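You operate a simulated robot arm through the tools that you are given. There is no shell and no other tool. Be economical: measure what you need, move in short steps, check, and stop when the job is done.

You are at the controls of a simulated robot arm. One attempt, no reset.

TASK
Wipe up the oil, then try the pump: close the wheel, pump past 200 bar and open it fully.
Fine: use the orange cloth and put it back; the door stays closed; the plunger is back up at the end. What is to be rubbed or washed off counts as gone when no trace of it is left.

It is judged by the outcome, as a careful person would: the job done as asked, and still so three seconds after it is handed in. It fails if anything else is knocked over, pushed out of place, dropped, spilled or broken. Flat cloth is picked up by pressing the open fingertips on it (5 to 10 N) and closing them slowly along it; thin cloth reads only 2 to 8 mm in the jaws.

THE ROBOT
A 6-joint arm with a two-finger gripper, on a carriage that runs on a rail from [0, -2.317] to [0, 0.023] (x, y) and turns from -124 to 208 degrees about z. Base frame: it is fixed where the carriage stands at the start and does not move with it; the origin is on the floor, on the carriage's upright axis, x ahead of it, y to its left, z up. Lengths are in m, angles in degrees, forces in N, time in s.
Its first joint turns from -166.0 to 166.0 degrees. Places, roughly: bend press [0.7, -0.3, 1.2]; oil stain [0.5, -0.7, 0.9]; pump lever [0.7, -0.6, 1.1]; release wheel [0.7, -0.7, 1]. Payload 2.54 kg.
The TCP is the grasp point between the finger pads, 0.023 m short of the fingertips. In the tool frame z runs along the fingers and y along their closing line. The gripper opens to 0.126 m. The gripper's body begins 0.082 m behind the TCP.
Orientation is that of the tool frame in the base frame, as [roll, pitch, yaw] about the fixed x, y, z axes, in that order (R = Rz(yaw) Ry(pitch) Rx(roll)). With the fingers straight down and closing along the base's y, the tool's x points along the base's -x, its y along +y and its z along -z.

THE INTERFACE
- The arm moves only by the tool move_arm. Its argument "moves" is one flat list of numbers, 7 for each row, row after row: the shift along the tool's x, y, z in m, then the turn, a rotation vector about the tool's x, y, z in rad, then the finger opening in m, from 0 to 0.126. In form: [dx, dy, dz, wx, wy, wz, hand, dx, dy, dz, wx, wy, wz, hand, ...]. A call has 1 to 10 rows; each row shifts and turns the commanded pose from where the row before left it, along the tool's axes as they then stand. Rows are played at 5 a second. More than 0.05 m and 8.6 degrees between two rows, or a gripper value outside its range, and nothing of the call is played. Where a pose cannot be reached the arm comes as near as it can. A force on the tool above 90 N (or 10 N above the force at the start of the call, whichever is more), or a blocked arm, ends the call early, and 0.2 s more pass. The fingers move at their own pace and stop on an object; they squeeze with about 39 N. The grip force told is the motor's: it shows also when the fingers shut on nothing. Time passes only in rows, and 0.2 s behind the last, so rows that do not move let the fingers close. The reply holds the time, the measured pose of the TCP, the force on the tool along the base axes, the opening and the grip force, in the units named above and with some noise, with the torque about the TCP (base axes, N m) and any sound that the robot's microphone picked up.
- Cameras (640 x 400 px; columns grow to the right, rows downward): "scene" is now at [0.0375, 0.1354, 1.615]; the picture's right is [-0.74, -0.67, 0.00], its down [-0.43, 0.48, -0.76] and it looks along [0.51, -0.57, -0.65] (base axes); focal length 284 px, centre (320, 200). "wrist" rides on the gripper at [0.082, 0.014, -0.122] in the tool frame; the picture's right is [-0.17, 0.99, 0.00], its down [-0.79, -0.13, -0.60] and it looks along [-0.59, -0.10, 0.80] (tool axes); focal length 243 px, centre (320, 200). There is no depth. A picture from a camera that has moved, and an enlarged one, comes with that camera's place and axes in the base frame and with its lens.
- capture(camera): a new picture of that camera. No time passes.
- slide_trunk(by): slides the trunk up (or, below 0, down) by that many m; the arm and the scene camera ride with it, the base frame stays. It gives what a move gives, with no picture.
- steer(legs): drives the robot by 1 to 6 legs, each [ahead, left, turn to the left] in m, m and degrees, along the robot's own axes; the way and the turn of a leg run together, so that a leg with both is an arc; at most 1.5 m and 180 degrees a leg. The arm and the cameras ride along, it lands a little off, and it stops where it bumps. It keeps to its track: a leg is cut to what the track allows. It gives what a move gives.
- turn_head(pan, tilt): turns the head with the scene camera to pan (to the left, within 120 degrees either way) and tilt (down, from -29 to 69), counted from straight ahead of the robot. It gives what a move gives.
- zoom(camera, box): a new picture of the part [left, top, right, bottom] of that camera's present view, enlarged. No time passes.
- finish_job(): hands the job in; it is judged then, once.

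Work in short steps. Places have to be worked out from the pictures, the camera data and where the tool is seen: move nearer, look again, correct. Check each grasp and each placing, and mend what went wrong. You have 120 turns and 98 pictures in all, those below and enlarged ones among them. Open the gripper and draw the arm clear of the work before you hand the job in, unless the task says otherwise; then end with one line.

The tools are called as a command line: name --argument value ..., lists and objects as JSON in quotes. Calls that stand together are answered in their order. move_arm: Moves the arm, as the interface text tells. Its arguments: {"type":"object","properties":{"moves":{"type":"array"}},"required":["moves"]} The other tools are called the same way: slide_trunk (by) slides the trunk up or down; steer (legs) drives the base; turn_head (pan, tilt) turns the head that bears the scene camera; capture (camera) takes a picture; zoom (camera, box) takes an enlarged picture of a part of a camera's view; finish_job () hands the job in.

At the start:

```text
clock: 0.0
position: [0.2652, -0.4772, 1.3544]
ee_rot: [180.0, 0.0, -179.9]
wrist_force: [0.5, 0.2, 0.3]
wrist_torque: [-0.01, 0.01, 0.01]
finger_gap: 0.1259
grip_force: 0.0
trunk travel left (down, up): [-0.425, 0.065]
robot x, y, heading: [0.0015, 0.0024, 0.0]
head pan, tilt: [-48.0, 40.3]
```

scene: 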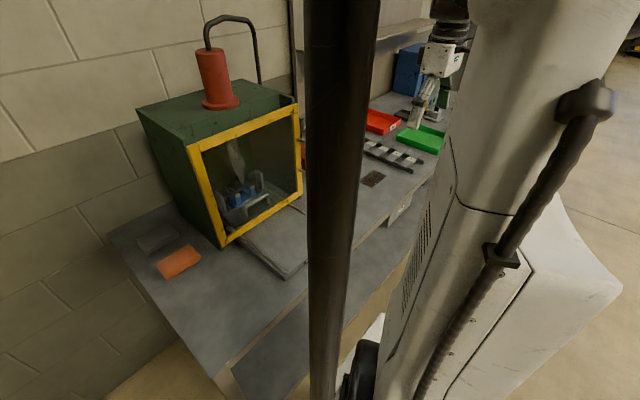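
wrist: 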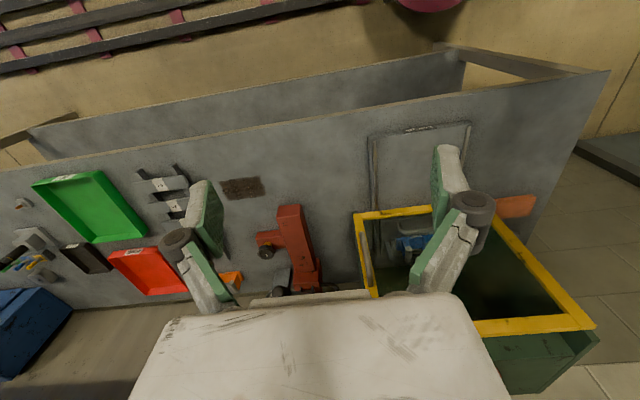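

The stain shows dark brown on the table, the red pump next to the press, and an orange cloth near the press's far end. I'll enlarge the views to identify the items.

zoom --camera "wrist" --box '[0, 150, 340, 362]'

zoom --camera "wrist" --box '[300, 100, 640, 312]'

zoom --camera "scene" --box '[90, 140, 330, 290]'

```text
1.88 times, centred on (170, 256) of wrist
camera zoom: at [0.1844, -0.4638, 1.4754], right [0.17, 0.99, 0.0], down [0.79, -0.13, 0.6], along [0.59, -0.1, -0.8], focal length 457 px, centre (602, 95)
```

zoom: 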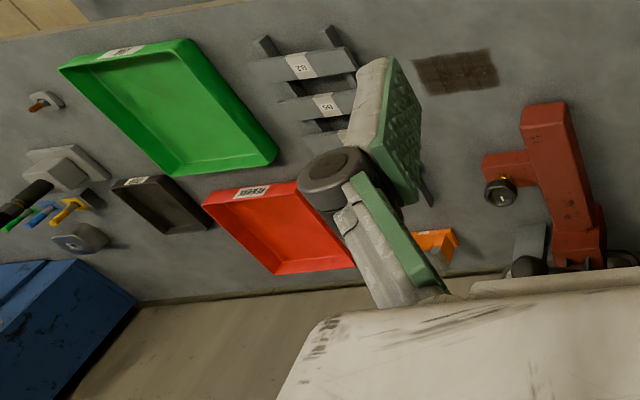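

```text
1.88 times, centred on (470, 206) of wrist
camera zoom: at [0.1844, -0.4638, 1.4754], right [0.17, 0.99, 0.0], down [0.79, -0.13, 0.6], along [0.59, -0.1, -0.8], focal length 457 px, centre (38, 189)
```

zoom: 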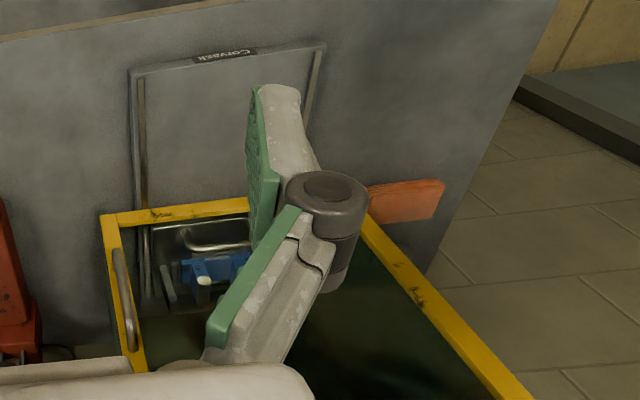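

```text
2.67 times, centred on (210, 215) of scene
camera zoom: at [0.0375, 0.1354, 1.615], right [-0.74, -0.67, 0.0], down [-0.43, 0.48, -0.76], along [0.51, -0.57, -0.65], focal length 758 px, centre (613, 160)
```

zoom: 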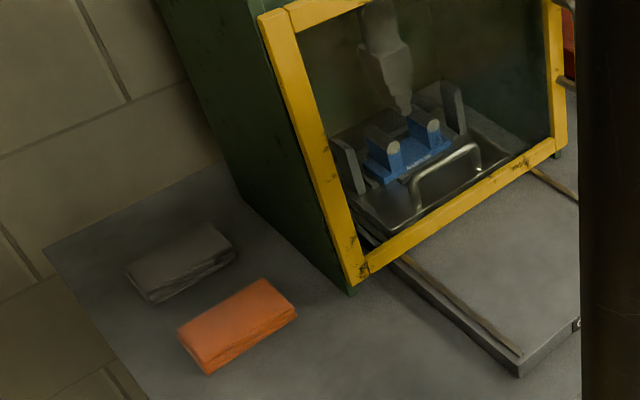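

The orange cloth lies folded near (0.72, 0.03), left of the press (front face at x≈0.67, y −0.46…−0.10), and the stain is near (0.53, −0.75). First I bring the arm around in front of the cloth, staying high.

move_arm --moves '[-0.02, 0.045, 0, 0, 0, 0, 0.126, -0.02, 0.045, 0, 0, 0, 0, 0.126, -0.02, 0.045, 0, 0, 0, 0, 0.126, -0.02, 0.045, 0, 0, 0, 0, 0.126, -0.02, 0.045, 0, 0, 0, 0, 0.126, -0.02, 0.045, 0, 0, 0, 0, 0.126, -0.02, 0.045, 0, 0, 0, 0, 0.126, -0.02, 0.045, 0, 0, 0, 0, 0.126, -0.02, 0.045, 0, 0, 0, 0, 0.126, -0.02, 0.045, 0, 0, 0, 0, 0.126]'

capture --camera "wrist"

capture --camera "scene"

```text
clock: 2.2
position: [0.4658, -0.0296, 1.3557]
ee_rot: [180.0, 0.0, 179.9]
wrist_force: [0.3, -0.5, 0.0]
wrist_torque: [0.01, 0.03, -0.05]
finger_gap: 0.1261
grip_force: 0.1
trunk travel left (down, up): [-0.425, 0.065]
robot x, y, heading: [0.0026, 0.0007, -0.1]
head pan, tilt: [-48.0, 40.3]
```

```text
92 pictures are left
camera wrist: at [0.3855, -0.0153, 1.4755], right [0.17, 0.99, 0.0], down [0.79, -0.13, 0.6], along [0.59, -0.1, -0.8], focal length 243 px, centre (320, 200)
```

wrist: 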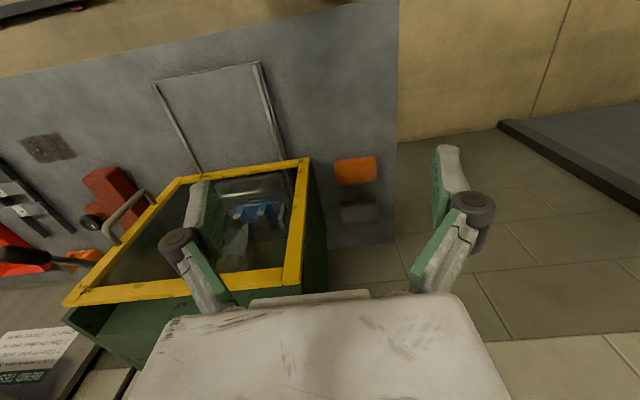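

```text
91 pictures are left
camera scene: at [0.0045, 0.1116, 1.6304], right [-0.96, -0.27, 0.0], down [-0.13, 0.48, -0.86], along [0.23, -0.83, -0.5], focal length 284 px, centre (320, 200)
```

scene: 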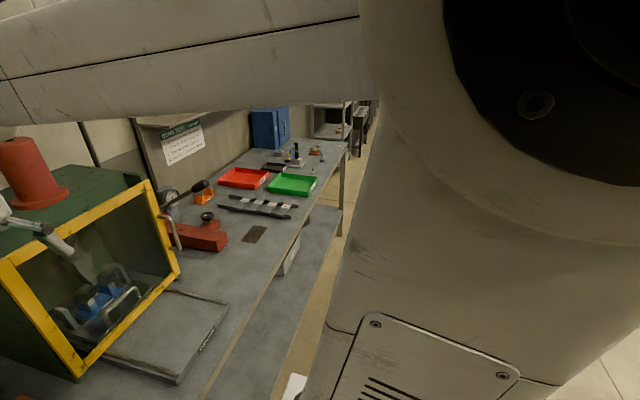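

From this view the cloth's centre is about (0.72, 0.023), about 8 cm (x) by 10.5 cm (y), clear of the press side at y≈−0.10. I'll move over it and down to about 1.08 to look closer.

move_arm --moves '[-0.042, 0.009, 0, 0, 0, 0, 0.126, -0.042, 0.009, 0, 0, 0, 0, 0.126, -0.042, 0.009, 0, 0, 0, 0, 0.126, -0.042, 0.009, 0, 0, 0, 0, 0.126, -0.03, 0.009, 0.02, 0, 0, 0, 0.126, -0.02, 0.008, 0.04, 0, 0, 0, 0.126, 0, 0, 0.045, 0, 0, 0, 0.126, 0, 0, 0.045, 0, 0, 0, 0.126, 0, 0, 0.045, 0, 0, 0, 0.126, 0, 0, 0.045, 0, 0, 0, 0.126]'

capture --camera "wrist"

```text
clock: 4.4
position: [0.6858, 0.0273, 1.1163]
ee_rot: [180.0, 0.0, -180.0]
wrist_force: [-0.2, 0.1, -0.7]
wrist_torque: [-0.01, -0.02, 0.02]
finger_gap: 0.126
grip_force: 0.1
trunk travel left (down, up): [-0.425, 0.065]
robot x, y, heading: [0.0025, -0.001, 0.3]
head pan, tilt: [-48.0, 40.3]
```

```text
90 pictures are left
camera wrist: at [0.6062, 0.0429, 1.2364], right [0.17, 0.99, 0.0], down [0.79, -0.13, 0.6], along [0.59, -0.1, -0.8], focal length 243 px, centre (320, 200)
```

wrist: 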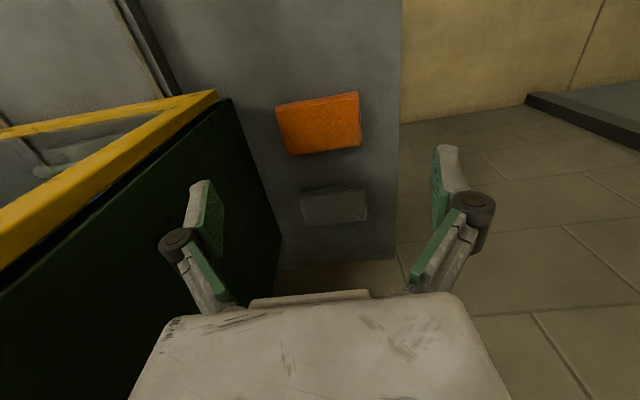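

Cloth corners work out to a centre at (0.722, 0.024), edges nearly parallel to the axes. I move above it with the fingers at 0.06 and lower to tips about 3 cm above it.

move_arm --moves '[-0.036, -0.003, 0.0, 0, 0, 0, 0.06, 0, 0, 0.04, 0, 0, 0, 0.06, 0, 0, 0.04, 0, 0, 0, 0.06, 0, 0, 0.04, 0, 0, 0, 0.06, 0, 0, 0.03, 0, 0, 0, 0.06]'

capture --camera "wrist"

```text
clock: 5.6
position: [0.7215, 0.0219, 0.9663]
ee_rot: [-180.0, 0.0, 180.0]
wrist_force: [0.2, 0.2, -0.8]
wrist_torque: [-0.01, 0.02, 0.0]
finger_gap: 0.0601
grip_force: 0.1
trunk travel left (down, up): [-0.425, 0.065]
robot x, y, heading: [0.0002, -0.0018, -0.3]
head pan, tilt: [-48.0, 40.3]
```

```text
89 pictures are left
camera wrist: at [0.6408, 0.0369, 1.0862], right [0.17, 0.99, 0.0], down [0.79, -0.13, 0.6], along [0.59, -0.1, -0.8], focal length 243 px, centre (320, 200)
```

wrist: 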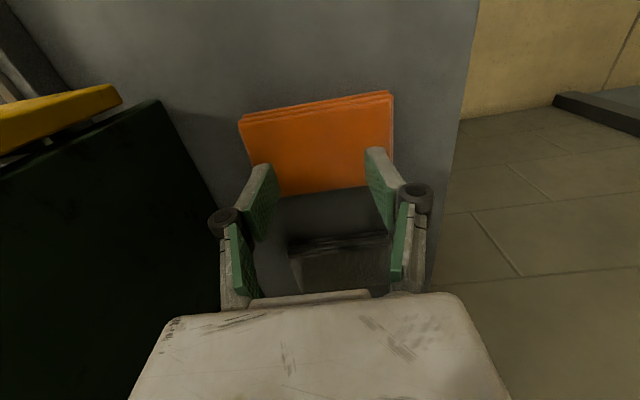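

The fingertips are centred over the cloth. I lower in small steps, watching for contact force.

move_arm --moves '[-0.003, 0, 0.006, 0, 0, 0, 0.06, 0, 0, 0.006, 0, 0, 0, 0.06, 0, 0, 0.006, 0, 0, 0, 0.06]'

```text
clock: 6.4
position: [0.7229, 0.0226, 0.9482]
ee_rot: [-180.0, 0.0, 180.0]
wrist_force: [-0.2, -0.2, 0.1]
wrist_torque: [0.01, -0.01, 0.01]
finger_gap: 0.06
grip_force: 0.0
trunk travel left (down, up): [-0.425, 0.065]
robot x, y, heading: [0.0011, 0.0031, -0.1]
head pan, tilt: [-48.0, 40.3]
```

No contact yet at tip z≈0.925; I continue down in steps.

move_arm --moves '[0, 0, 0.004, 0, 0, 0, 0.06, 0, 0, 0.003, 0, 0, 0, 0.06]'

move_arm --moves '[0, 0, 0.003, 0, 0, 0, 0.06, 0, 0, 0.002, 0, 0, 0, 0.06]'

```text
clock: 7.0
position: [0.7223, 0.0227, 0.9457]
ee_rot: [-180.0, 0.3, 180.0]
wrist_force: [23.0, 0.3, 69.7]
wrist_torque: [0.04, -0.46, 0.01]
finger_gap: 0.0586
grip_force: 28.2
trunk travel left (down, up): [-0.425, 0.065]
robot x, y, heading: [-0.0031, 0.003, 0.0]
head pan, tilt: [-48.0, 40.3]
```

```text
clock: 7.5
position: [0.7211, 0.0228, 0.9463]
ee_rot: [180.0, 0.6, -179.9]
wrist_force: [7.0, 1.1, 109.6]
wrist_torque: [-0.01, 0.19, 0.02]
finger_gap: 0.0527
grip_force: 38.7
trunk travel left (down, up): [-0.425, 0.065]
robot x, y, heading: [-0.0, -0.0015, 0.2]
head pan, tilt: [-48.0, 40.3]
stopped in row 2: the force on the tool passed its limit at 101 N (the readings are from after the stop); the commanded pose is now the measured one
```

Contact is stiff at TCP z≈0.946; far too much force now. I back off by 4 mm.

move_arm --moves '[0, 0, -0.004, 0, 0, 0, 0.06]'

```text
clock: 7.9
position: [0.7192, 0.0223, 0.9411]
ee_rot: [-179.9, 0.1, -180.0]
wrist_force: [-7.1, 2.1, 35.4]
wrist_torque: [0.1, 0.12, 0.02]
finger_gap: 0.0723
grip_force: 7.5
trunk travel left (down, up): [-0.425, 0.065]
robot x, y, heading: [-0.0, 0.0032, 0.2]
head pan, tilt: [-48.0, 40.3]
```

Position reads a bit lower with 35 N; I ease off another 3 mm and look.

move_arm --moves '[0, 0, -0.003, 0, 0, 0, 0.06]'

capture --camera "wrist"

```text
clock: 8.3
position: [0.7235, 0.0223, 0.9449]
ee_rot: [180.0, 0.2, -179.9]
wrist_force: [3.9, -0.1, 22.9]
wrist_torque: [0.04, -0.05, -0.01]
finger_gap: 0.0562
grip_force: 11.3
trunk travel left (down, up): [-0.425, 0.065]
robot x, y, heading: [-0.0003, -0.0014, 0.0]
head pan, tilt: [-48.0, 40.3]
```

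```text
88 pictures are left
camera wrist: at [0.6418, 0.0367, 1.0655], right [0.17, 0.99, 0.0], down [0.79, -0.13, 0.6], along [0.59, -0.1, -0.8], focal length 243 px, centre (320, 200)
```

wrist: 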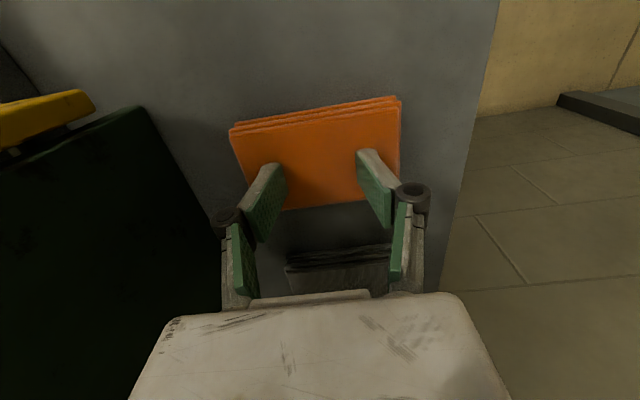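

Cloth is in place under the tips, folded in several layers. Ease 1 mm more to bring the press into 5–10 N.

move_arm --moves '[0, 0, -0.001, 0, 0, 0, 0.06, 0, 0, 0, 0, 0, 0, 0.06]'

```text
clock: 8.9
position: [0.7226, 0.0239, 0.947]
ee_rot: [-180.0, 0.1, -179.9]
wrist_force: [-1.0, 0.7, 3.8]
wrist_torque: [0.0, 0.05, 0.01]
finger_gap: 0.06
grip_force: 0.1
trunk travel left (down, up): [-0.425, 0.065]
robot x, y, heading: [-0.0011, 0.003, 0.1]
head pan, tilt: [-48.0, 40.3]
```

3.8 N now; add 0.4 mm and close slowly along the cloth.

move_arm --moves '[0, 0, 0.0004, 0, 0, 0, 0.06, 0, 0, 0, 0, 0, 0, 0.053, 0, 0, 0, 0, 0, 0, 0.046, 0, 0, 0, 0, 0, 0, 0.039, 0, 0, 0, 0, 0, 0, 0.032, 0, 0, 0, 0, 0, 0, 0.025, 0, 0, 0, 0, 0, 0, 0.018, 0, 0, 0, 0, 0, 0, 0.011, 0, 0, 0, 0, 0, 0, 0.005, 0, 0, 0, 0, 0, 0, 0.0]'

capture --camera "wrist"

```text
clock: 11.1
position: [0.7226, 0.0227, 0.9473]
ee_rot: [180.0, 0.1, -180.0]
wrist_force: [-0.2, -0.2, -0.3]
wrist_torque: [0.02, -0.02, 0.01]
finger_gap: 0.0
grip_force: 28.6
trunk travel left (down, up): [-0.425, 0.065]
robot x, y, heading: [-0.0024, 0.002, -0.3]
head pan, tilt: [-48.0, 40.3]
```

```text
87 pictures are left
camera wrist: at [0.6424, 0.0366, 1.067], right [0.17, 0.99, 0.0], down [0.79, -0.13, 0.6], along [0.59, -0.1, -0.8], focal length 243 px, centre (320, 200)
```

wrist: 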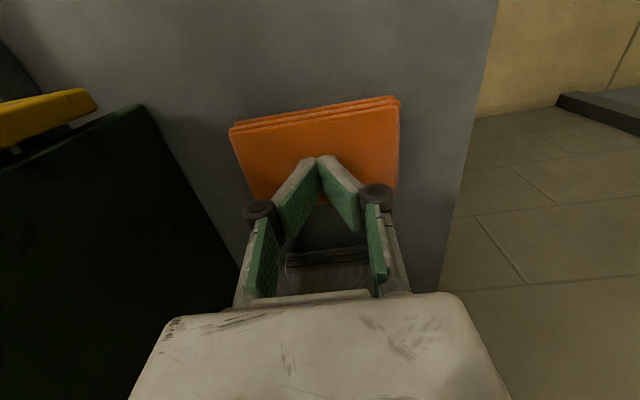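

Nothing was pinched (gap 0): this is a thick folded pad (top ≈0.923). The grey cloth is 7 cm behind it, so I can straddle its 7.5 cm width along x instead. I raise, open and turn the tool 90° (camera towards +y, away from the press).

move_arm --moves '[0, 0, -0.04, 0, 0, 0, 0.03, 0, 0, -0.04, 0, 0, 0.14, 0.06, 0, 0, 0, 0, 0, 0.145, 0.1, 0, 0, 0, 0, 0, 0.145, 0.11, 0, 0, 0, 0, 0, 0.145, 0.11, 0, 0, 0, 0, 0, 0.145, 0.11, 0, 0, 0, 0, 0, 0.145, 0.11, 0, 0, 0, 0, 0, 0.145, 0.11, 0, 0, 0, 0, 0, 0.145, 0.11, 0, 0, 0, 0, 0, 0.145, 0.11]'

move_arm --moves '[0, 0, 0, 0, 0, 0.14, 0.11, 0, 0, 0, 0, 0, 0.131, 0.11]'

capture --camera "wrist"

```text
clock: 13.3
position: [0.7228, 0.0223, 1.0263]
ee_rot: [179.9, 0.0, 105.3]
wrist_force: [-0.4, -0.3, 0.6]
wrist_torque: [0.03, 0.01, 0.02]
finger_gap: 0.1098
grip_force: 0.1
trunk travel left (down, up): [-0.425, 0.065]
robot x, y, heading: [0.001, 0.0029, 0.1]
head pan, tilt: [-48.0, 40.3]
```

```text
clock: 13.9
position: [0.7239, 0.023, 1.0252]
ee_rot: [179.8, -0.1, 89.9]
wrist_force: [0.6, 0.0, -0.7]
wrist_torque: [-0.02, -0.01, -0.03]
finger_gap: 0.1101
grip_force: 0.0
trunk travel left (down, up): [-0.425, 0.065]
robot x, y, heading: [0.0025, -0.0013, -0.1]
head pan, tilt: [-48.0, 40.3]
```

```text
86 pictures are left
camera wrist: at [0.7388, 0.1052, 1.1465], right [0.99, -0.17, 0.0], down [-0.14, -0.79, 0.6], along [-0.1, -0.59, -0.8], focal length 243 px, centre (320, 200)
```

wrist: 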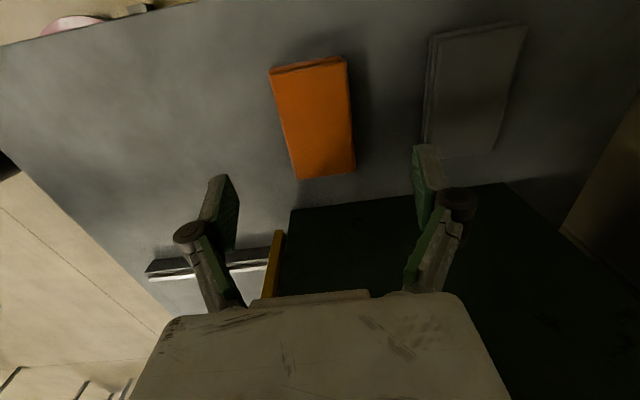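

The pad's top spans x 0.693–0.756, y −0.027…0.077; the tool at (0.724, 0.023) is centred. I set 0.09 opening and lower around it.

move_arm --moves '[0, 0, 0.03, 0, 0, 0, 0.09, 0, 0, 0.03, 0, 0, 0, 0.09, 0, 0, 0.015, 0, 0, 0, 0.09, 0, 0, 0.01, 0, 0, 0, 0.09]'

capture --camera "wrist"

```text
clock: 14.9
position: [0.7237, 0.0228, 0.9415]
ee_rot: [179.9, 0.1, 89.9]
wrist_force: [-0.2, -0.6, 0.0]
wrist_torque: [-0.03, 0.0, 0.02]
finger_gap: 0.09
grip_force: 0.0
trunk travel left (down, up): [-0.425, 0.065]
robot x, y, heading: [-0.0022, -0.0004, 0.0]
head pan, tilt: [-48.0, 40.3]
```

```text
85 pictures are left
camera wrist: at [0.7394, 0.1062, 1.0613], right [0.99, -0.17, 0.0], down [-0.13, -0.79, 0.6], along [-0.1, -0.59, -0.8], focal length 243 px, centre (320, 200)
```

wrist: 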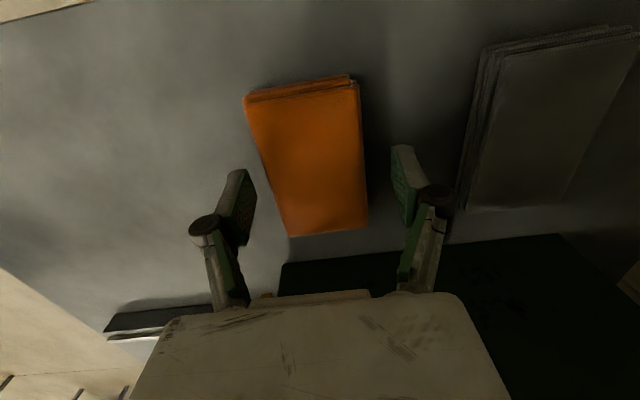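

The fingers straddle the pad with no contact. I lower a little further toward the table.

move_arm --moves '[0, 0, 0.005, 0, 0, 0, 0.09, 0, 0, 0.003, 0, 0, 0, 0.09, 0, 0, 0, 0, 0, 0, 0.09]'

```text
clock: 15.7
position: [0.7247, 0.0228, 0.9327]
ee_rot: [180.0, 0.0, 89.9]
wrist_force: [-0.3, 0.5, 0.7]
wrist_torque: [0.01, 0.01, -0.02]
finger_gap: 0.0898
grip_force: 0.0
trunk travel left (down, up): [-0.425, 0.065]
robot x, y, heading: [0.0008, -0.0, 0.0]
head pan, tilt: [-48.0, 40.3]
```

Tip at about 0.910, no contact. I close onto the pad slowly.

move_arm --moves '[0, 0, 0, 0, 0, 0, 0.075, 0, 0, 0, 0, 0, 0, 0.065, 0, 0, 0, 0, 0, 0, 0.055, 0, 0, 0, 0, 0, 0, 0.045, 0, 0, 0, 0, 0, 0, 0.035, 0, 0, 0, 0, 0, 0, 0.025]'

capture --camera "wrist"

```text
clock: 17.1
position: [0.7243, 0.0241, 0.9329]
ee_rot: [179.9, 0.1, 90.0]
wrist_force: [0.9, 0.2, 1.9]
wrist_torque: [-0.01, -0.02, 0.0]
finger_gap: 0.0664
grip_force: 38.9
trunk travel left (down, up): [-0.425, 0.065]
robot x, y, heading: [0.0013, -0.0015, 0.0]
head pan, tilt: [-48.0, 40.3]
```

```text
84 pictures are left
camera wrist: at [0.7395, 0.1059, 1.0536], right [0.99, -0.17, 0.0], down [-0.13, -0.79, 0.6], along [-0.1, -0.59, -0.8], focal length 243 px, centre (320, 200)
```

wrist: 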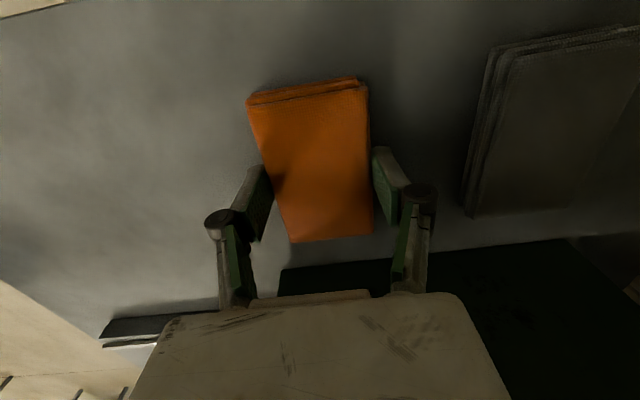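

Gripped firmly at 66 mm. Put-back pose recorded: TCP (0.724, 0.024, 0.933), yaw 90. I lift it.

move_arm --moves '[0, 0, -0.02, 0, 0, 0, 0.025, 0, 0, -0.04, 0, 0, 0, 0.025, 0, 0, -0.045, 0, 0, 0, 0.025, 0, 0, -0.045, 0, 0, 0, 0.025, 0, 0, -0.045, 0, 0, 0, 0.025, 0, 0, -0.045, 0, 0, 0, 0.025]'

capture --camera "wrist"

```text
clock: 18.5
position: [0.7189, 0.0226, 1.1736]
ee_rot: [179.9, 0.0, 90.0]
wrist_force: [1.1, -0.1, 0.1]
wrist_torque: [0.02, -0.02, 0.0]
finger_gap: 0.0249
grip_force: 0.0
trunk travel left (down, up): [-0.425, 0.065]
robot x, y, heading: [0.0002, 0.0001, -0.1]
head pan, tilt: [-48.0, 40.3]
```

```text
83 pictures are left
camera wrist: at [0.7348, 0.1047, 1.2936], right [0.99, -0.17, 0.0], down [-0.13, -0.79, 0.6], along [-0.1, -0.59, -0.8], focal length 243 px, centre (320, 200)
```

wrist: 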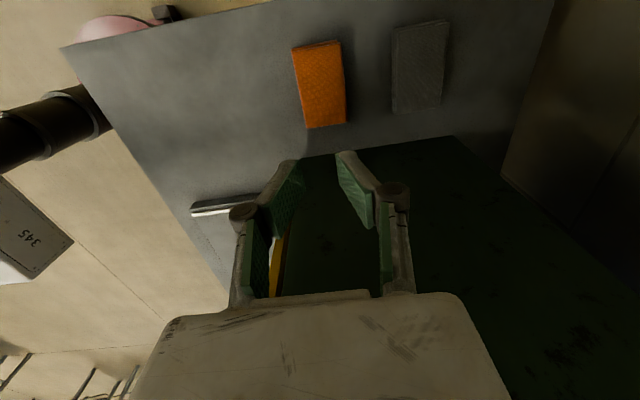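

The cloth slipped out and stayed in place, since only about 1 cm of finger overlapped its side. I go down again, open, and this time go as low as the table permits.

move_arm --moves '[0, 0.005, 0.04, 0, 0, 0, 0.09, 0, 0, 0.045, 0, 0, 0, 0.09, 0, 0, 0.045, 0, 0, 0, 0.09, 0, 0, 0.045, 0, 0, 0, 0.09, 0, 0, 0.04, 0, 0, 0, 0.09, 0, 0, 0.02, 0, 0, 0, 0.09, 0, 0, 0.005, 0, 0, 0, 0.09, 0, 0, 0.003, 0, 0, 0, 0.09]'

```text
clock: 20.3
position: [0.7285, 0.0241, 0.9312]
ee_rot: [179.9, 0.1, 90.0]
wrist_force: [-0.7, -0.7, 0.3]
wrist_torque: [0.0, 0.02, 0.0]
finger_gap: 0.0898
grip_force: 0.0
trunk travel left (down, up): [-0.425, 0.065]
robot x, y, heading: [-0.0007, -0.0008, 0.1]
head pan, tilt: [-48.0, 40.3]
```

No contact; x is 4 mm over, I correct that and continue down in small steps.

move_arm --moves '[0, -0.004, 0.002, 0, 0, 0, 0.09, 0, 0, 0.002, 0, 0, 0, 0.09, 0, 0, 0, 0, 0, 0, 0.09]'

move_arm --moves '[0, 0, 0.002, 0, 0, 0, 0.09, 0, 0, 0, 0, 0, 0, 0.09]'

```text
clock: 21.1
position: [0.7244, 0.0231, 0.9259]
ee_rot: [179.9, 0.1, 90.0]
wrist_force: [1.7, 0.5, -0.1]
wrist_torque: [0.01, 0.0, -0.02]
finger_gap: 0.09
grip_force: 0.0
trunk travel left (down, up): [-0.425, 0.065]
robot x, y, heading: [0.0005, 0.0005, 0.0]
head pan, tilt: [-48.0, 40.3]
```

```text
clock: 21.7
position: [0.7241, 0.0231, 0.9239]
ee_rot: [179.9, 0.1, 89.9]
wrist_force: [0.3, -0.3, -1.0]
wrist_torque: [-0.02, 0.01, -0.02]
finger_gap: 0.0901
grip_force: 0.2
trunk travel left (down, up): [-0.425, 0.065]
robot x, y, heading: [0.0039, -0.0012, -0.2]
head pan, tilt: [-48.0, 40.3]
```

Still no table contact at tip ≈0.901; two more millimetre steps, then close and wait for the squeeze to build.

move_arm --moves '[0, 0, 0.001, 0, 0, 0, 0.09, 0, 0, 0.001, 0, 0, 0, 0.09, 0, 0, 0, 0, 0, 0, 0.09]'

```text
clock: 22.5
position: [0.725, 0.0228, 0.9218]
ee_rot: [179.9, 0.0, 89.9]
wrist_force: [0.2, -0.6, -1.0]
wrist_torque: [0.03, 0.01, -0.01]
finger_gap: 0.09
grip_force: 0.0
trunk travel left (down, up): [-0.425, 0.065]
robot x, y, heading: [-0.0033, -0.0019, -0.0]
head pan, tilt: [-48.0, 40.3]
```

Free still; I close here (tip ≈0.899) and then lift slowly by 1 cm to test.

move_arm --moves '[0, 0, 0, 0, 0, 0, 0.07, 0, 0, 0, 0, 0, 0, 0.06, 0, 0, 0, 0, 0, 0, 0.05, 0, 0, 0, 0, 0, 0, 0.04, 0, 0, 0, 0, 0, 0, 0.03, 0, 0, 0, 0, 0, 0, 0.02, 0, 0, -0.002, 0, 0, 0, 0.0, 0, 0, -0.003, 0, 0, 0, 0.0, 0, 0, -0.005, 0, 0, 0, 0.0]'

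capture --camera "wrist"

```text
clock: 24.5
position: [0.7259, 0.0219, 0.9324]
ee_rot: [179.9, 0.0, 90.0]
wrist_force: [0.5, 0.4, 0.2]
wrist_torque: [-0.01, -0.01, 0.0]
finger_gap: 0.0663
grip_force: 39.2
trunk travel left (down, up): [-0.425, 0.065]
robot x, y, heading: [0.001, -0.0011, 0.2]
head pan, tilt: [-48.0, 40.3]
```

```text
82 pictures are left
camera wrist: at [0.7406, 0.1055, 1.0532], right [0.99, -0.17, 0.0], down [-0.13, -0.79, 0.6], along [-0.1, -0.59, -0.8], focal length 243 px, centre (320, 200)
```

wrist: 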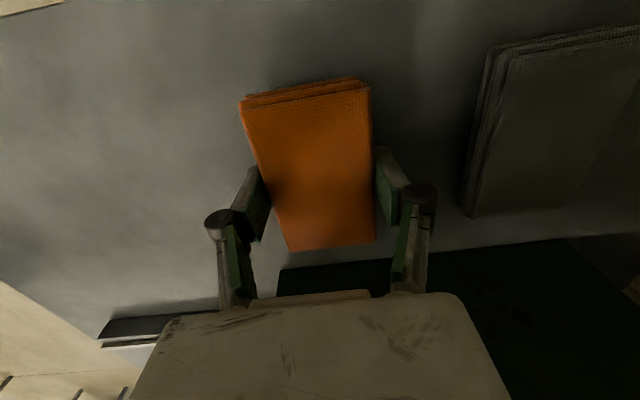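

The cloth looks slightly larger (nearer), so it is rising with the gripper. I continue lifting.

move_arm --moves '[0, 0, -0.01, 0, 0, 0, 0.0, 0, 0, -0.02, 0, 0, 0, 0.0, 0, 0, -0.03, 0, 0, 0, 0.0, 0, 0, -0.03, 0, 0, 0, 0.0, 0, 0, -0.03, 0, 0, 0, 0.0]'

capture --camera "wrist"

```text
clock: 25.7
position: [0.7232, 0.0221, 1.0514]
ee_rot: [179.9, 0.0, 90.1]
wrist_force: [0.8, -0.4, 0.5]
wrist_torque: [0.0, -0.02, -0.01]
finger_gap: 0.0661
grip_force: 39.2
trunk travel left (down, up): [-0.425, 0.065]
robot x, y, heading: [0.0003, -0.0012, 0.0]
head pan, tilt: [-48.0, 40.3]
```

```text
81 pictures are left
camera wrist: at [0.7395, 0.1037, 1.1715], right [0.99, -0.17, 0.0], down [-0.13, -0.79, 0.6], along [-0.1, -0.59, -0.8], focal length 243 px, centre (320, 200)
```

wrist: 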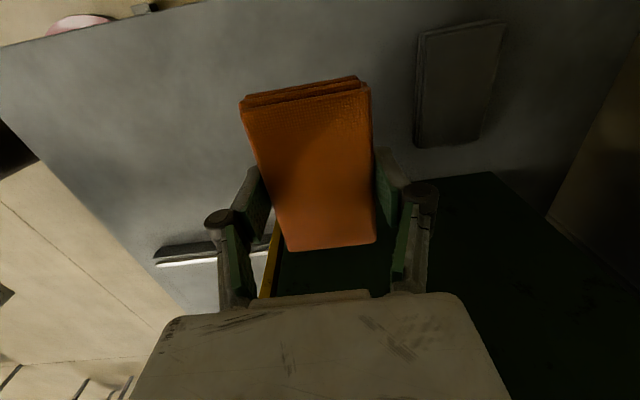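

The cloth is held. Put-back TCP is (0.725, 0.0225, 0.922), yaw 90. I raise and draw back to x≈0.46 before travelling along the rail.

move_arm --moves '[0, 0, -0.045, 0, 0, 0, 0.0, 0, -0.035, -0.03, 0, 0, 0, 0.0, 0, -0.04, -0.025, 0, 0, 0, 0.0, 0, -0.04, -0.025, 0, 0, 0, 0.0, 0, -0.045, -0.015, 0, 0, 0, 0.0, 0, -0.045, -0.01, 0, 0, 0, 0.0, 0, -0.045, 0, 0, 0, 0, 0.0, 0, -0.015, 0, 0, 0, 0, 0.0]'

steer --legs '[[0, -0.55, 0]]'

capture --camera "wrist"

capture --camera "scene"

```text
clock: 27.5
position: [0.4558, 0.0229, 1.2014]
ee_rot: [179.9, 0.1, 90.0]
wrist_force: [-1.2, -0.5, -0.1]
wrist_torque: [0.0, -0.08, 0.0]
finger_gap: 0.0661
grip_force: 38.6
trunk travel left (down, up): [-0.425, 0.065]
robot x, y, heading: [0.0044, 0.0011, 0.0]
head pan, tilt: [-48.0, 40.3]
```

```text
clock: 30.7
position: [0.457, -0.5246, 1.2002]
ee_rot: [179.9, 0.0, 89.9]
wrist_force: [-0.3, 1.2, -0.7]
wrist_torque: [0.01, 0.01, -0.01]
finger_gap: 0.0662
grip_force: 39.0
trunk travel left (down, up): [-0.425, 0.065]
robot x, y, heading: [0.0006, -0.5511, -0.2]
head pan, tilt: [-48.0, 40.3]
```

```text
80 pictures are left
camera wrist: at [0.4728, -0.4429, 1.3214], right [0.99, -0.17, 0.0], down [-0.13, -0.79, 0.6], along [-0.1, -0.59, -0.8], focal length 243 px, centre (320, 200)
```

wrist: 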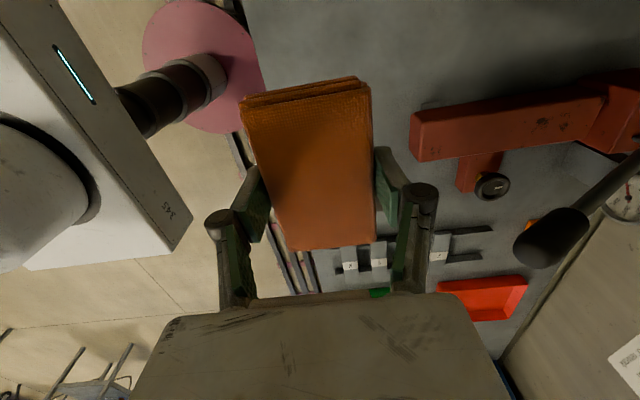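

```text
79 pictures are left
camera scene: at [0.0162, -0.4308, 1.624], right [-0.92, -0.4, 0.0], down [-0.23, 0.52, -0.83], along [0.33, -0.76, -0.56], focal length 284 px, centre (320, 200)
```

scene: 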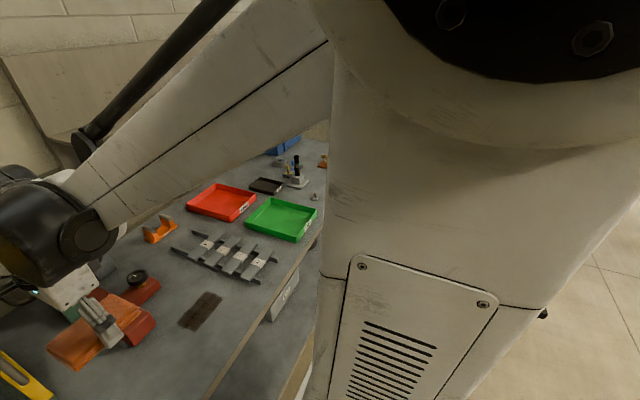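

Stain corners compute to x 0.49–0.565, y −0.69…−0.81; the rack starts at y≈−0.90 and the pump's front is x≈0.6, y≈−0.6. I move over the stain and lower to a few cm above.

move_arm --moves '[-0.045, 0.014, 0, 0, 0, 0, 0.0, -0.045, 0.014, 0, 0, 0, 0, 0.0, -0.045, 0.014, 0, 0, 0, 0, 0.0, -0.045, 0.014, 0, 0, 0, 0, 0.0, -0.045, 0.014, 0, 0, 0, 0, 0.0, 0, 0, 0.045, 0, 0, 0, 0.0, 0, 0, 0.045, 0, 0, 0, 0.0, 0, 0, 0.045, 0, 0, 0, 0.0, 0, 0, 0.045, 0, 0, 0, 0.0, 0, 0, 0.04, 0, 0, 0, 0.0]'

capture --camera "wrist"

capture --camera "scene"

```text
clock: 32.9
position: [0.5267, -0.7501, 0.9828]
ee_rot: [179.9, 0.0, 90.0]
wrist_force: [-0.2, 0.4, -0.9]
wrist_torque: [0.01, 0.0, 0.0]
finger_gap: 0.0664
grip_force: 39.2
trunk travel left (down, up): [-0.425, 0.065]
robot x, y, heading: [-0.0038, -0.5496, -0.1]
head pan, tilt: [-48.0, 40.3]
```

```text
78 pictures are left
camera wrist: at [0.5419, -0.6676, 1.1033], right [0.99, -0.17, 0.0], down [-0.13, -0.79, 0.6], along [-0.1, -0.59, -0.8], focal length 243 px, centre (320, 200)
```

wrist: 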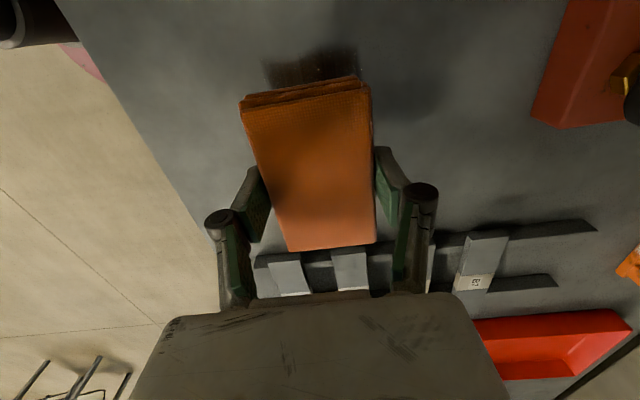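

```text
77 pictures are left
camera scene: at [0.0378, -0.4127, 1.615], right [-0.74, -0.67, 0.0], down [-0.43, 0.48, -0.76], along [0.51, -0.57, -0.65], focal length 284 px, centre (320, 200)
```

scene: 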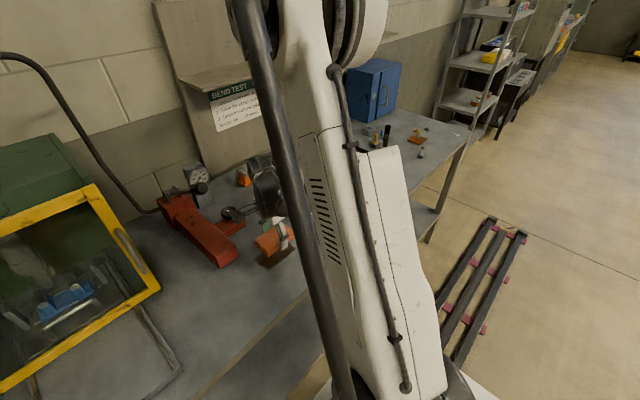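

The stain's near edge is at y≈−0.687, x 0.495–0.564, as computed. I lower until the cloth just presses.

move_arm --moves '[0, 0, 0.03, 0, 0, 0, 0.0, 0, 0, 0.02, 0, 0, 0, 0.0, 0, 0, 0.006, 0, 0, 0, 0.0, 0, 0, 0.003, 0, 0, 0, 0.0, 0, 0, 0.0, 0, 0, 0, 0.0]'

```text
clock: 34.1
position: [0.5274, -0.7495, 0.9239]
ee_rot: [179.9, -0.1, 90.1]
wrist_force: [0.4, 0.3, -0.5]
wrist_torque: [0.0, 0.02, -0.01]
finger_gap: 0.066
grip_force: 38.9
trunk travel left (down, up): [-0.425, 0.065]
robot x, y, heading: [-0.0019, -0.5494, 0.1]
head pan, tilt: [-48.0, 40.3]
```

No contact yet; step down by 1 mm.

move_arm --moves '[0, 0, 0.001, 0, 0, 0, 0.0, 0, 0, 0.001, 0, 0, 0, 0.0, 0, 0, 0.0, 0, 0, 0, 0.0]'

move_arm --moves '[0, 0, 0.001, 0, 0, 0, 0.0, 0, 0, 0.0, 0, 0, 0, 0.0]'

```text
clock: 34.9
position: [0.5271, -0.7494, 0.9216]
ee_rot: [179.7, 0.1, 90.0]
wrist_force: [19.2, -6.4, 68.5]
wrist_torque: [0.03, 1.0, 0.19]
finger_gap: 0.0672
grip_force: 39.0
trunk travel left (down, up): [-0.425, 0.065]
robot x, y, heading: [0.0003, -0.5459, -0.1]
head pan, tilt: [-48.0, 40.3]
```

```text
clock: 35.3
position: [0.5269, -0.7488, 0.9228]
ee_rot: [179.7, 0.1, 90.0]
wrist_force: [9.0, -0.1, 64.6]
wrist_torque: [0.17, 2.18, -0.12]
finger_gap: 0.0667
grip_force: 38.6
trunk travel left (down, up): [-0.425, 0.065]
robot x, y, heading: [-0.0016, -0.55, 0.0]
head pan, tilt: [-48.0, 40.3]
stopped in row 1: the force on the tool passed its limit at 96 N (the readings are from after the stop); the commanded pose is now the measured one
```

Stiff contact near 0.9225. I back off 1 mm and read.

move_arm --moves '[0, 0, -0.001, 0, 0, 0, 0.0, 0, 0, 0.0, 0, 0, 0, 0.0]'

```text
clock: 35.9
position: [0.527, -0.7486, 0.9225]
ee_rot: [179.6, 0.1, 90.0]
wrist_force: [5.0, 2.7, 55.3]
wrist_torque: [0.12, 2.02, 0.03]
finger_gap: 0.0664
grip_force: 38.9
trunk travel left (down, up): [-0.425, 0.065]
robot x, y, heading: [-0.0036, -0.5456, -0.0]
head pan, tilt: [-48.0, 40.3]
```

move_arm --moves '[0, 0, -0.0015, 0, 0, 0, 0.0, 0, 0, 0.0, 0, 0, 0, 0.0]'

```text
clock: 36.5
position: [0.5273, -0.7499, 0.9226]
ee_rot: [179.7, -0.1, 89.9]
wrist_force: [0.9, 5.2, 20.1]
wrist_torque: [0.13, 0.84, -0.25]
finger_gap: 0.0663
grip_force: 38.6
trunk travel left (down, up): [-0.425, 0.065]
robot x, y, heading: [-0.0007, -0.5449, -0.0]
head pan, tilt: [-48.0, 40.3]
```

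About 20 N pressure. I ease 0.3 mm and rub over the stain in strokes along y.

move_arm --moves '[0.018, 0, -0.0003, 0, 0, 0, 0.0, 0.018, 0, 0, 0, 0, 0, 0.0, 0, 0.018, 0, 0, 0, 0, 0.0, -0.018, 0, 0, 0, 0, 0, 0.0, -0.018, 0, 0, 0, 0, 0, 0.0, -0.018, 0, 0, 0, 0, 0, 0.0, -0.018, 0, 0, 0, 0, 0, 0.0, 0, -0.018, 0, 0, 0, 0, 0.0, 0.018, 0, 0, 0, 0, 0, 0.0, 0.018, 0, 0, 0, 0, 0, 0.0]'

move_arm --moves '[0.018, 0, 0, 0, 0, 0, 0.0, 0.018, 0, 0, 0, 0, 0, 0.0, 0, -0.018, 0, 0, 0, 0, 0.0, -0.018, 0, 0, 0, 0, 0, 0.0, -0.018, 0, 0, 0, 0, 0, 0.0, -0.018, 0, 0, 0, 0, 0, 0.0, -0.018, 0, 0, 0, 0, 0, 0.0, 0, 0.018, 0, 0, 0, 0, 0.0, 0.018, 0, 0, 0, 0, 0, 0.0, 0.018, 0, 0, 0, 0, 0, 0.0]'

capture --camera "scene"

capture --camera "wrist"

```text
clock: 38.7
position: [0.5285, -0.7488, 0.9222]
ee_rot: [179.7, 0.0, 90.0]
wrist_force: [0.1, 0.5, -0.4]
wrist_torque: [0.02, 0.02, -0.02]
finger_gap: 0.0663
grip_force: 38.9
trunk travel left (down, up): [-0.425, 0.065]
robot x, y, heading: [-0.0005, -0.5461, 0.0]
head pan, tilt: [-48.0, 40.3]
```

```text
clock: 40.9
position: [0.5266, -0.7518, 0.9231]
ee_rot: [179.8, 0.0, 90.0]
wrist_force: [0.5, -13.6, 24.9]
wrist_torque: [-0.18, 0.99, 0.54]
finger_gap: 0.0662
grip_force: 39.0
trunk travel left (down, up): [-0.425, 0.065]
robot x, y, heading: [-0.0021, -0.5464, -0.2]
head pan, tilt: [-48.0, 40.3]
```

```text
76 pictures are left
camera scene: at [0.0366, -0.4133, 1.6154], right [-0.74, -0.67, 0.0], down [-0.43, 0.48, -0.76], along [0.51, -0.57, -0.65], focal length 284 px, centre (320, 200)
```

scene: 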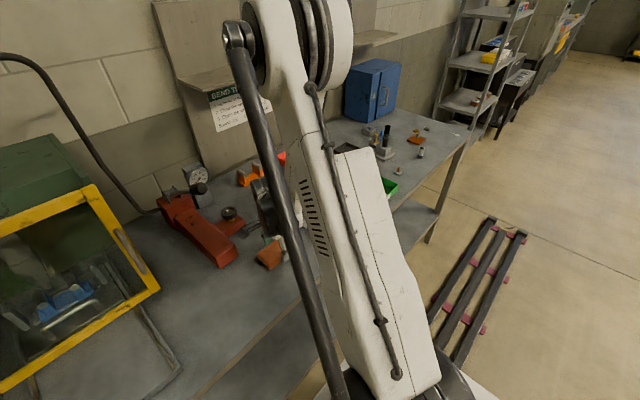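

```text
75 pictures are left
camera wrist: at [0.5418, -0.6695, 1.0429], right [0.99, -0.17, 0.01], down [-0.14, -0.79, 0.6], along [-0.1, -0.59, -0.8], focal length 243 px, centre (320, 200)
```

wrist: 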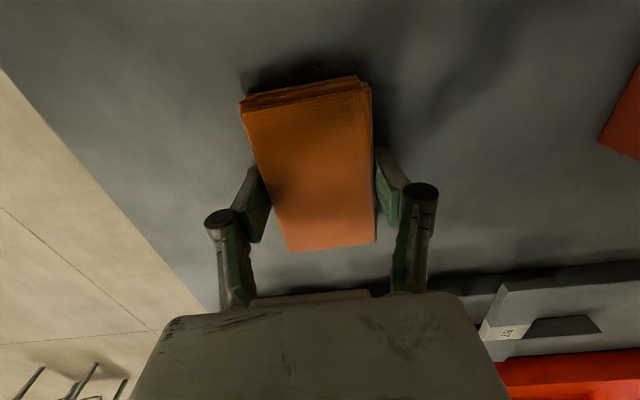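

Contact force varied along the strokes. I lift and slide aside to see what remains of the stain.

move_arm --moves '[0, 0, -0.03, 0, 0, 0, 0.0, 0, 0, -0.04, 0, 0, 0, 0.0, 0, -0.04, -0.04, 0, 0, 0, 0.0, 0, -0.04, -0.04, 0, 0, 0, 0.0, 0, -0.03, -0.03, 0, 0, 0, 0.0]'

capture --camera "wrist"

```text
refused: row 3 steps farther than a row can; nothing moved
```

```text
74 pictures are left
camera wrist: at [0.5418, -0.6695, 1.0429], right [0.99, -0.17, 0.01], down [-0.14, -0.79, 0.6], along [-0.1, -0.59, -0.8], focal length 243 px, centre (320, 200)
```

wrist: 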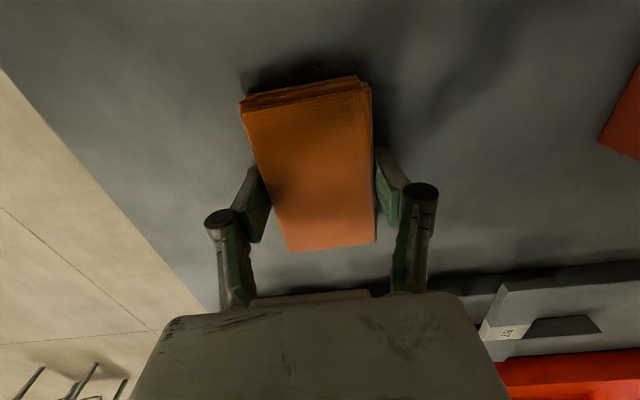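

A row was over the 5 cm limit; same motion in smaller rows.

move_arm --moves '[0, 0, -0.03, 0, 0, 0, 0.0, 0, 0, -0.04, 0, 0, 0, 0.0, 0, -0.03, -0.035, 0, 0, 0, 0.0, 0, -0.03, -0.035, 0, 0, 0, 0.0, 0, -0.03, -0.03, 0, 0, 0, 0.0, 0, -0.03, 0, 0, 0, 0, 0.0]'

capture --camera "wrist"

```text
clock: 42.3
position: [0.4065, -0.7501, 1.0931]
ee_rot: [179.6, -0.1, 90.0]
wrist_force: [-0.2, -0.7, -1.1]
wrist_torque: [-0.01, -0.03, -0.01]
finger_gap: 0.0662
grip_force: 39.2
trunk travel left (down, up): [-0.425, 0.065]
robot x, y, heading: [-0.0026, -0.548, -0.1]
head pan, tilt: [-48.0, 40.3]
```

```text
73 pictures are left
camera wrist: at [0.422, -0.6673, 1.2123], right [0.99, -0.17, 0.01], down [-0.14, -0.79, 0.6], along [-0.09, -0.59, -0.8], focal length 243 px, centre (320, 200)
```

wrist: 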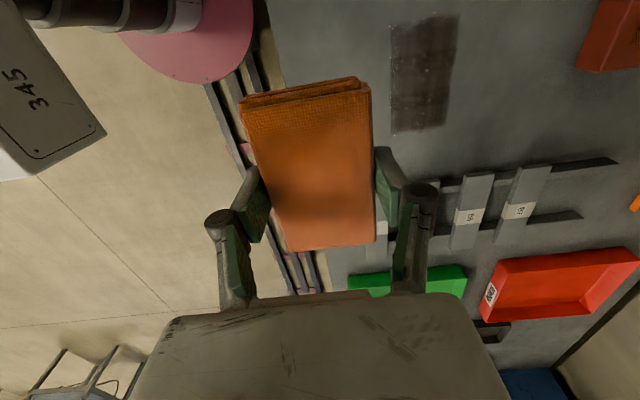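

The stain is only a bit lighter. Its bounds are x 0.499–0.565, y −0.687…−0.803 (centre 0.532, −0.745). I go back with firmer, steadier pressure.

move_arm --moves '[0, 0.04, 0, 0, 0, 0, 0.0, 0, 0.04, 0.02, 0, 0, 0, 0.0, 0.005, 0.04, 0.025, 0, 0, 0, 0.0, 0, 0.006, 0.04, 0, 0, 0, 0.0, 0, 0, 0.04, 0, 0, 0, 0.0, 0, 0, 0.04, 0, 0, 0, 0.0, 0, 0, 0.004, 0, 0, 0, 0.0, 0, 0, 0.001, 0, 0, 0, 0, 0, 0, 0, 0, 0, 0, 0]'

```text
clock: 44.3
position: [0.5338, -0.744, 0.923]
ee_rot: [179.7, 0.0, 90.0]
wrist_force: [-1.5, 3.6, 5.8]
wrist_torque: [0.04, 0.28, -0.12]
finger_gap: 0.066
grip_force: 38.6
trunk travel left (down, up): [-0.425, 0.065]
robot x, y, heading: [-0.0006, -0.5492, -0.0]
head pan, tilt: [-48.0, 40.3]
```

Contact at 5.8 N. I add 0.7 mm and rub back and forth along y at the centre and then to either side in x.

move_arm --moves '[0.015, 0, 0.0007, 0, 0, 0, 0.0, 0.015, 0, 0, 0, 0, 0, 0.0, -0.015, 0, 0, 0, 0, 0, 0.0, -0.015, 0, 0, 0, 0, 0, 0.0, -0.015, 0, 0, 0, 0, 0, 0.0, -0.015, 0, 0, 0, 0, 0, 0.0, 0.015, 0, 0, 0, 0, 0, 0.0, 0.015, 0, 0, 0, 0, 0, 0.0]'

move_arm --moves '[0.015, 0.01, 0, 0, 0, 0, 0.0, 0.015, 0.01, 0, 0, 0, 0, 0.0, -0.015, 0, 0, 0, 0, 0, 0.0, -0.015, 0, 0, 0, 0, 0, 0.0, -0.015, 0, 0, 0, 0, 0, 0.0, -0.015, 0, 0, 0, 0, 0, 0.0, 0, -0.02, 0, 0, 0, 0, 0.0, 0, -0.02, 0, 0, 0, 0, 0.0, 0.015, 0, 0, 0, 0, 0, 0.0, 0.015, 0, 0, 0, 0, 0, 0.0]'

move_arm --moves '[0.015, 0, 0, 0, 0, 0, 0.0, 0.015, 0, 0, 0, 0, 0, 0.0, 0, 0.02, 0, 0, 0, 0, 0.0, -0.015, 0, 0, 0, 0, 0, 0.0, -0.015, 0, 0, 0, 0, 0, 0.0, -0.015, 0, 0, 0, 0, 0, 0.0, -0.015, 0, 0, 0, 0, 0, 0.0, 0.015, 0, 0, 0, 0, 0, 0.0, 0.015, 0, 0, 0, 0, 0, 0.0]'

```text
clock: 46.1
position: [0.5335, -0.7444, 0.9228]
ee_rot: [179.8, 0.0, 90.0]
wrist_force: [-0.9, -15.0, 23.9]
wrist_torque: [-0.23, 1.04, 0.54]
finger_gap: 0.0658
grip_force: 39.4
trunk travel left (down, up): [-0.425, 0.065]
robot x, y, heading: [-0.0002, -0.5452, -0.2]
head pan, tilt: [-48.0, 40.3]
```

```text
clock: 48.3
position: [0.5157, -0.7441, 0.9221]
ee_rot: [179.7, -0.1, 90.0]
wrist_force: [0.7, 1.8, 2.7]
wrist_torque: [0.01, 0.14, -0.08]
finger_gap: 0.0663
grip_force: 39.4
trunk travel left (down, up): [-0.425, 0.065]
robot x, y, heading: [-0.0028, -0.5491, 0.2]
head pan, tilt: [-48.0, 40.3]
```

```text
clock: 50.3
position: [0.5332, -0.745, 0.9228]
ee_rot: [179.7, 0.1, 90.0]
wrist_force: [0.0, -14.3, 22.6]
wrist_torque: [-0.24, 0.95, 0.53]
finger_gap: 0.0661
grip_force: 39.0
trunk travel left (down, up): [-0.425, 0.065]
robot x, y, heading: [-0.0007, -0.5483, 0.1]
head pan, tilt: [-48.0, 40.3]
```

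The torque shows contact at the pad's front (−x) edge, so it's tilted slightly. I tilt the tool about +x by about 0.6° to flatten it and re-read.

move_arm --moves '[0, 0, 0, 0.01, 0, 0, 0.0, 0, 0, 0, 0, 0, 0, 0.0]'

```text
clock: 50.9
position: [0.5329, -0.7452, 0.9228]
ee_rot: [-179.7, 0.0, 90.0]
wrist_force: [-4.5, -8.3, 17.2]
wrist_torque: [-0.14, -0.56, -0.33]
finger_gap: 0.0662
grip_force: 39.8
trunk travel left (down, up): [-0.425, 0.065]
robot x, y, heading: [0.0009, -0.5488, 0.1]
head pan, tilt: [-48.0, 40.3]
```

Sign flipped, so the flat angle is about 0.35° in between. I turn back slightly, press 0.3 mm more and rub.

move_arm --moves '[0, 0, 0.0003, -0.0035, 0, 0, 0.0, 0, 0, 0, 0, 0, 0, 0.0]'

```text
clock: 51.5
position: [0.5325, -0.7449, 0.9229]
ee_rot: [-179.9, 0.1, 90.0]
wrist_force: [-0.8, -6.7, 12.6]
wrist_torque: [-0.11, -0.16, -0.03]
finger_gap: 0.0664
grip_force: 38.5
trunk travel left (down, up): [-0.425, 0.065]
robot x, y, heading: [-0.0016, -0.5469, -0.0]
head pan, tilt: [-48.0, 40.3]
```

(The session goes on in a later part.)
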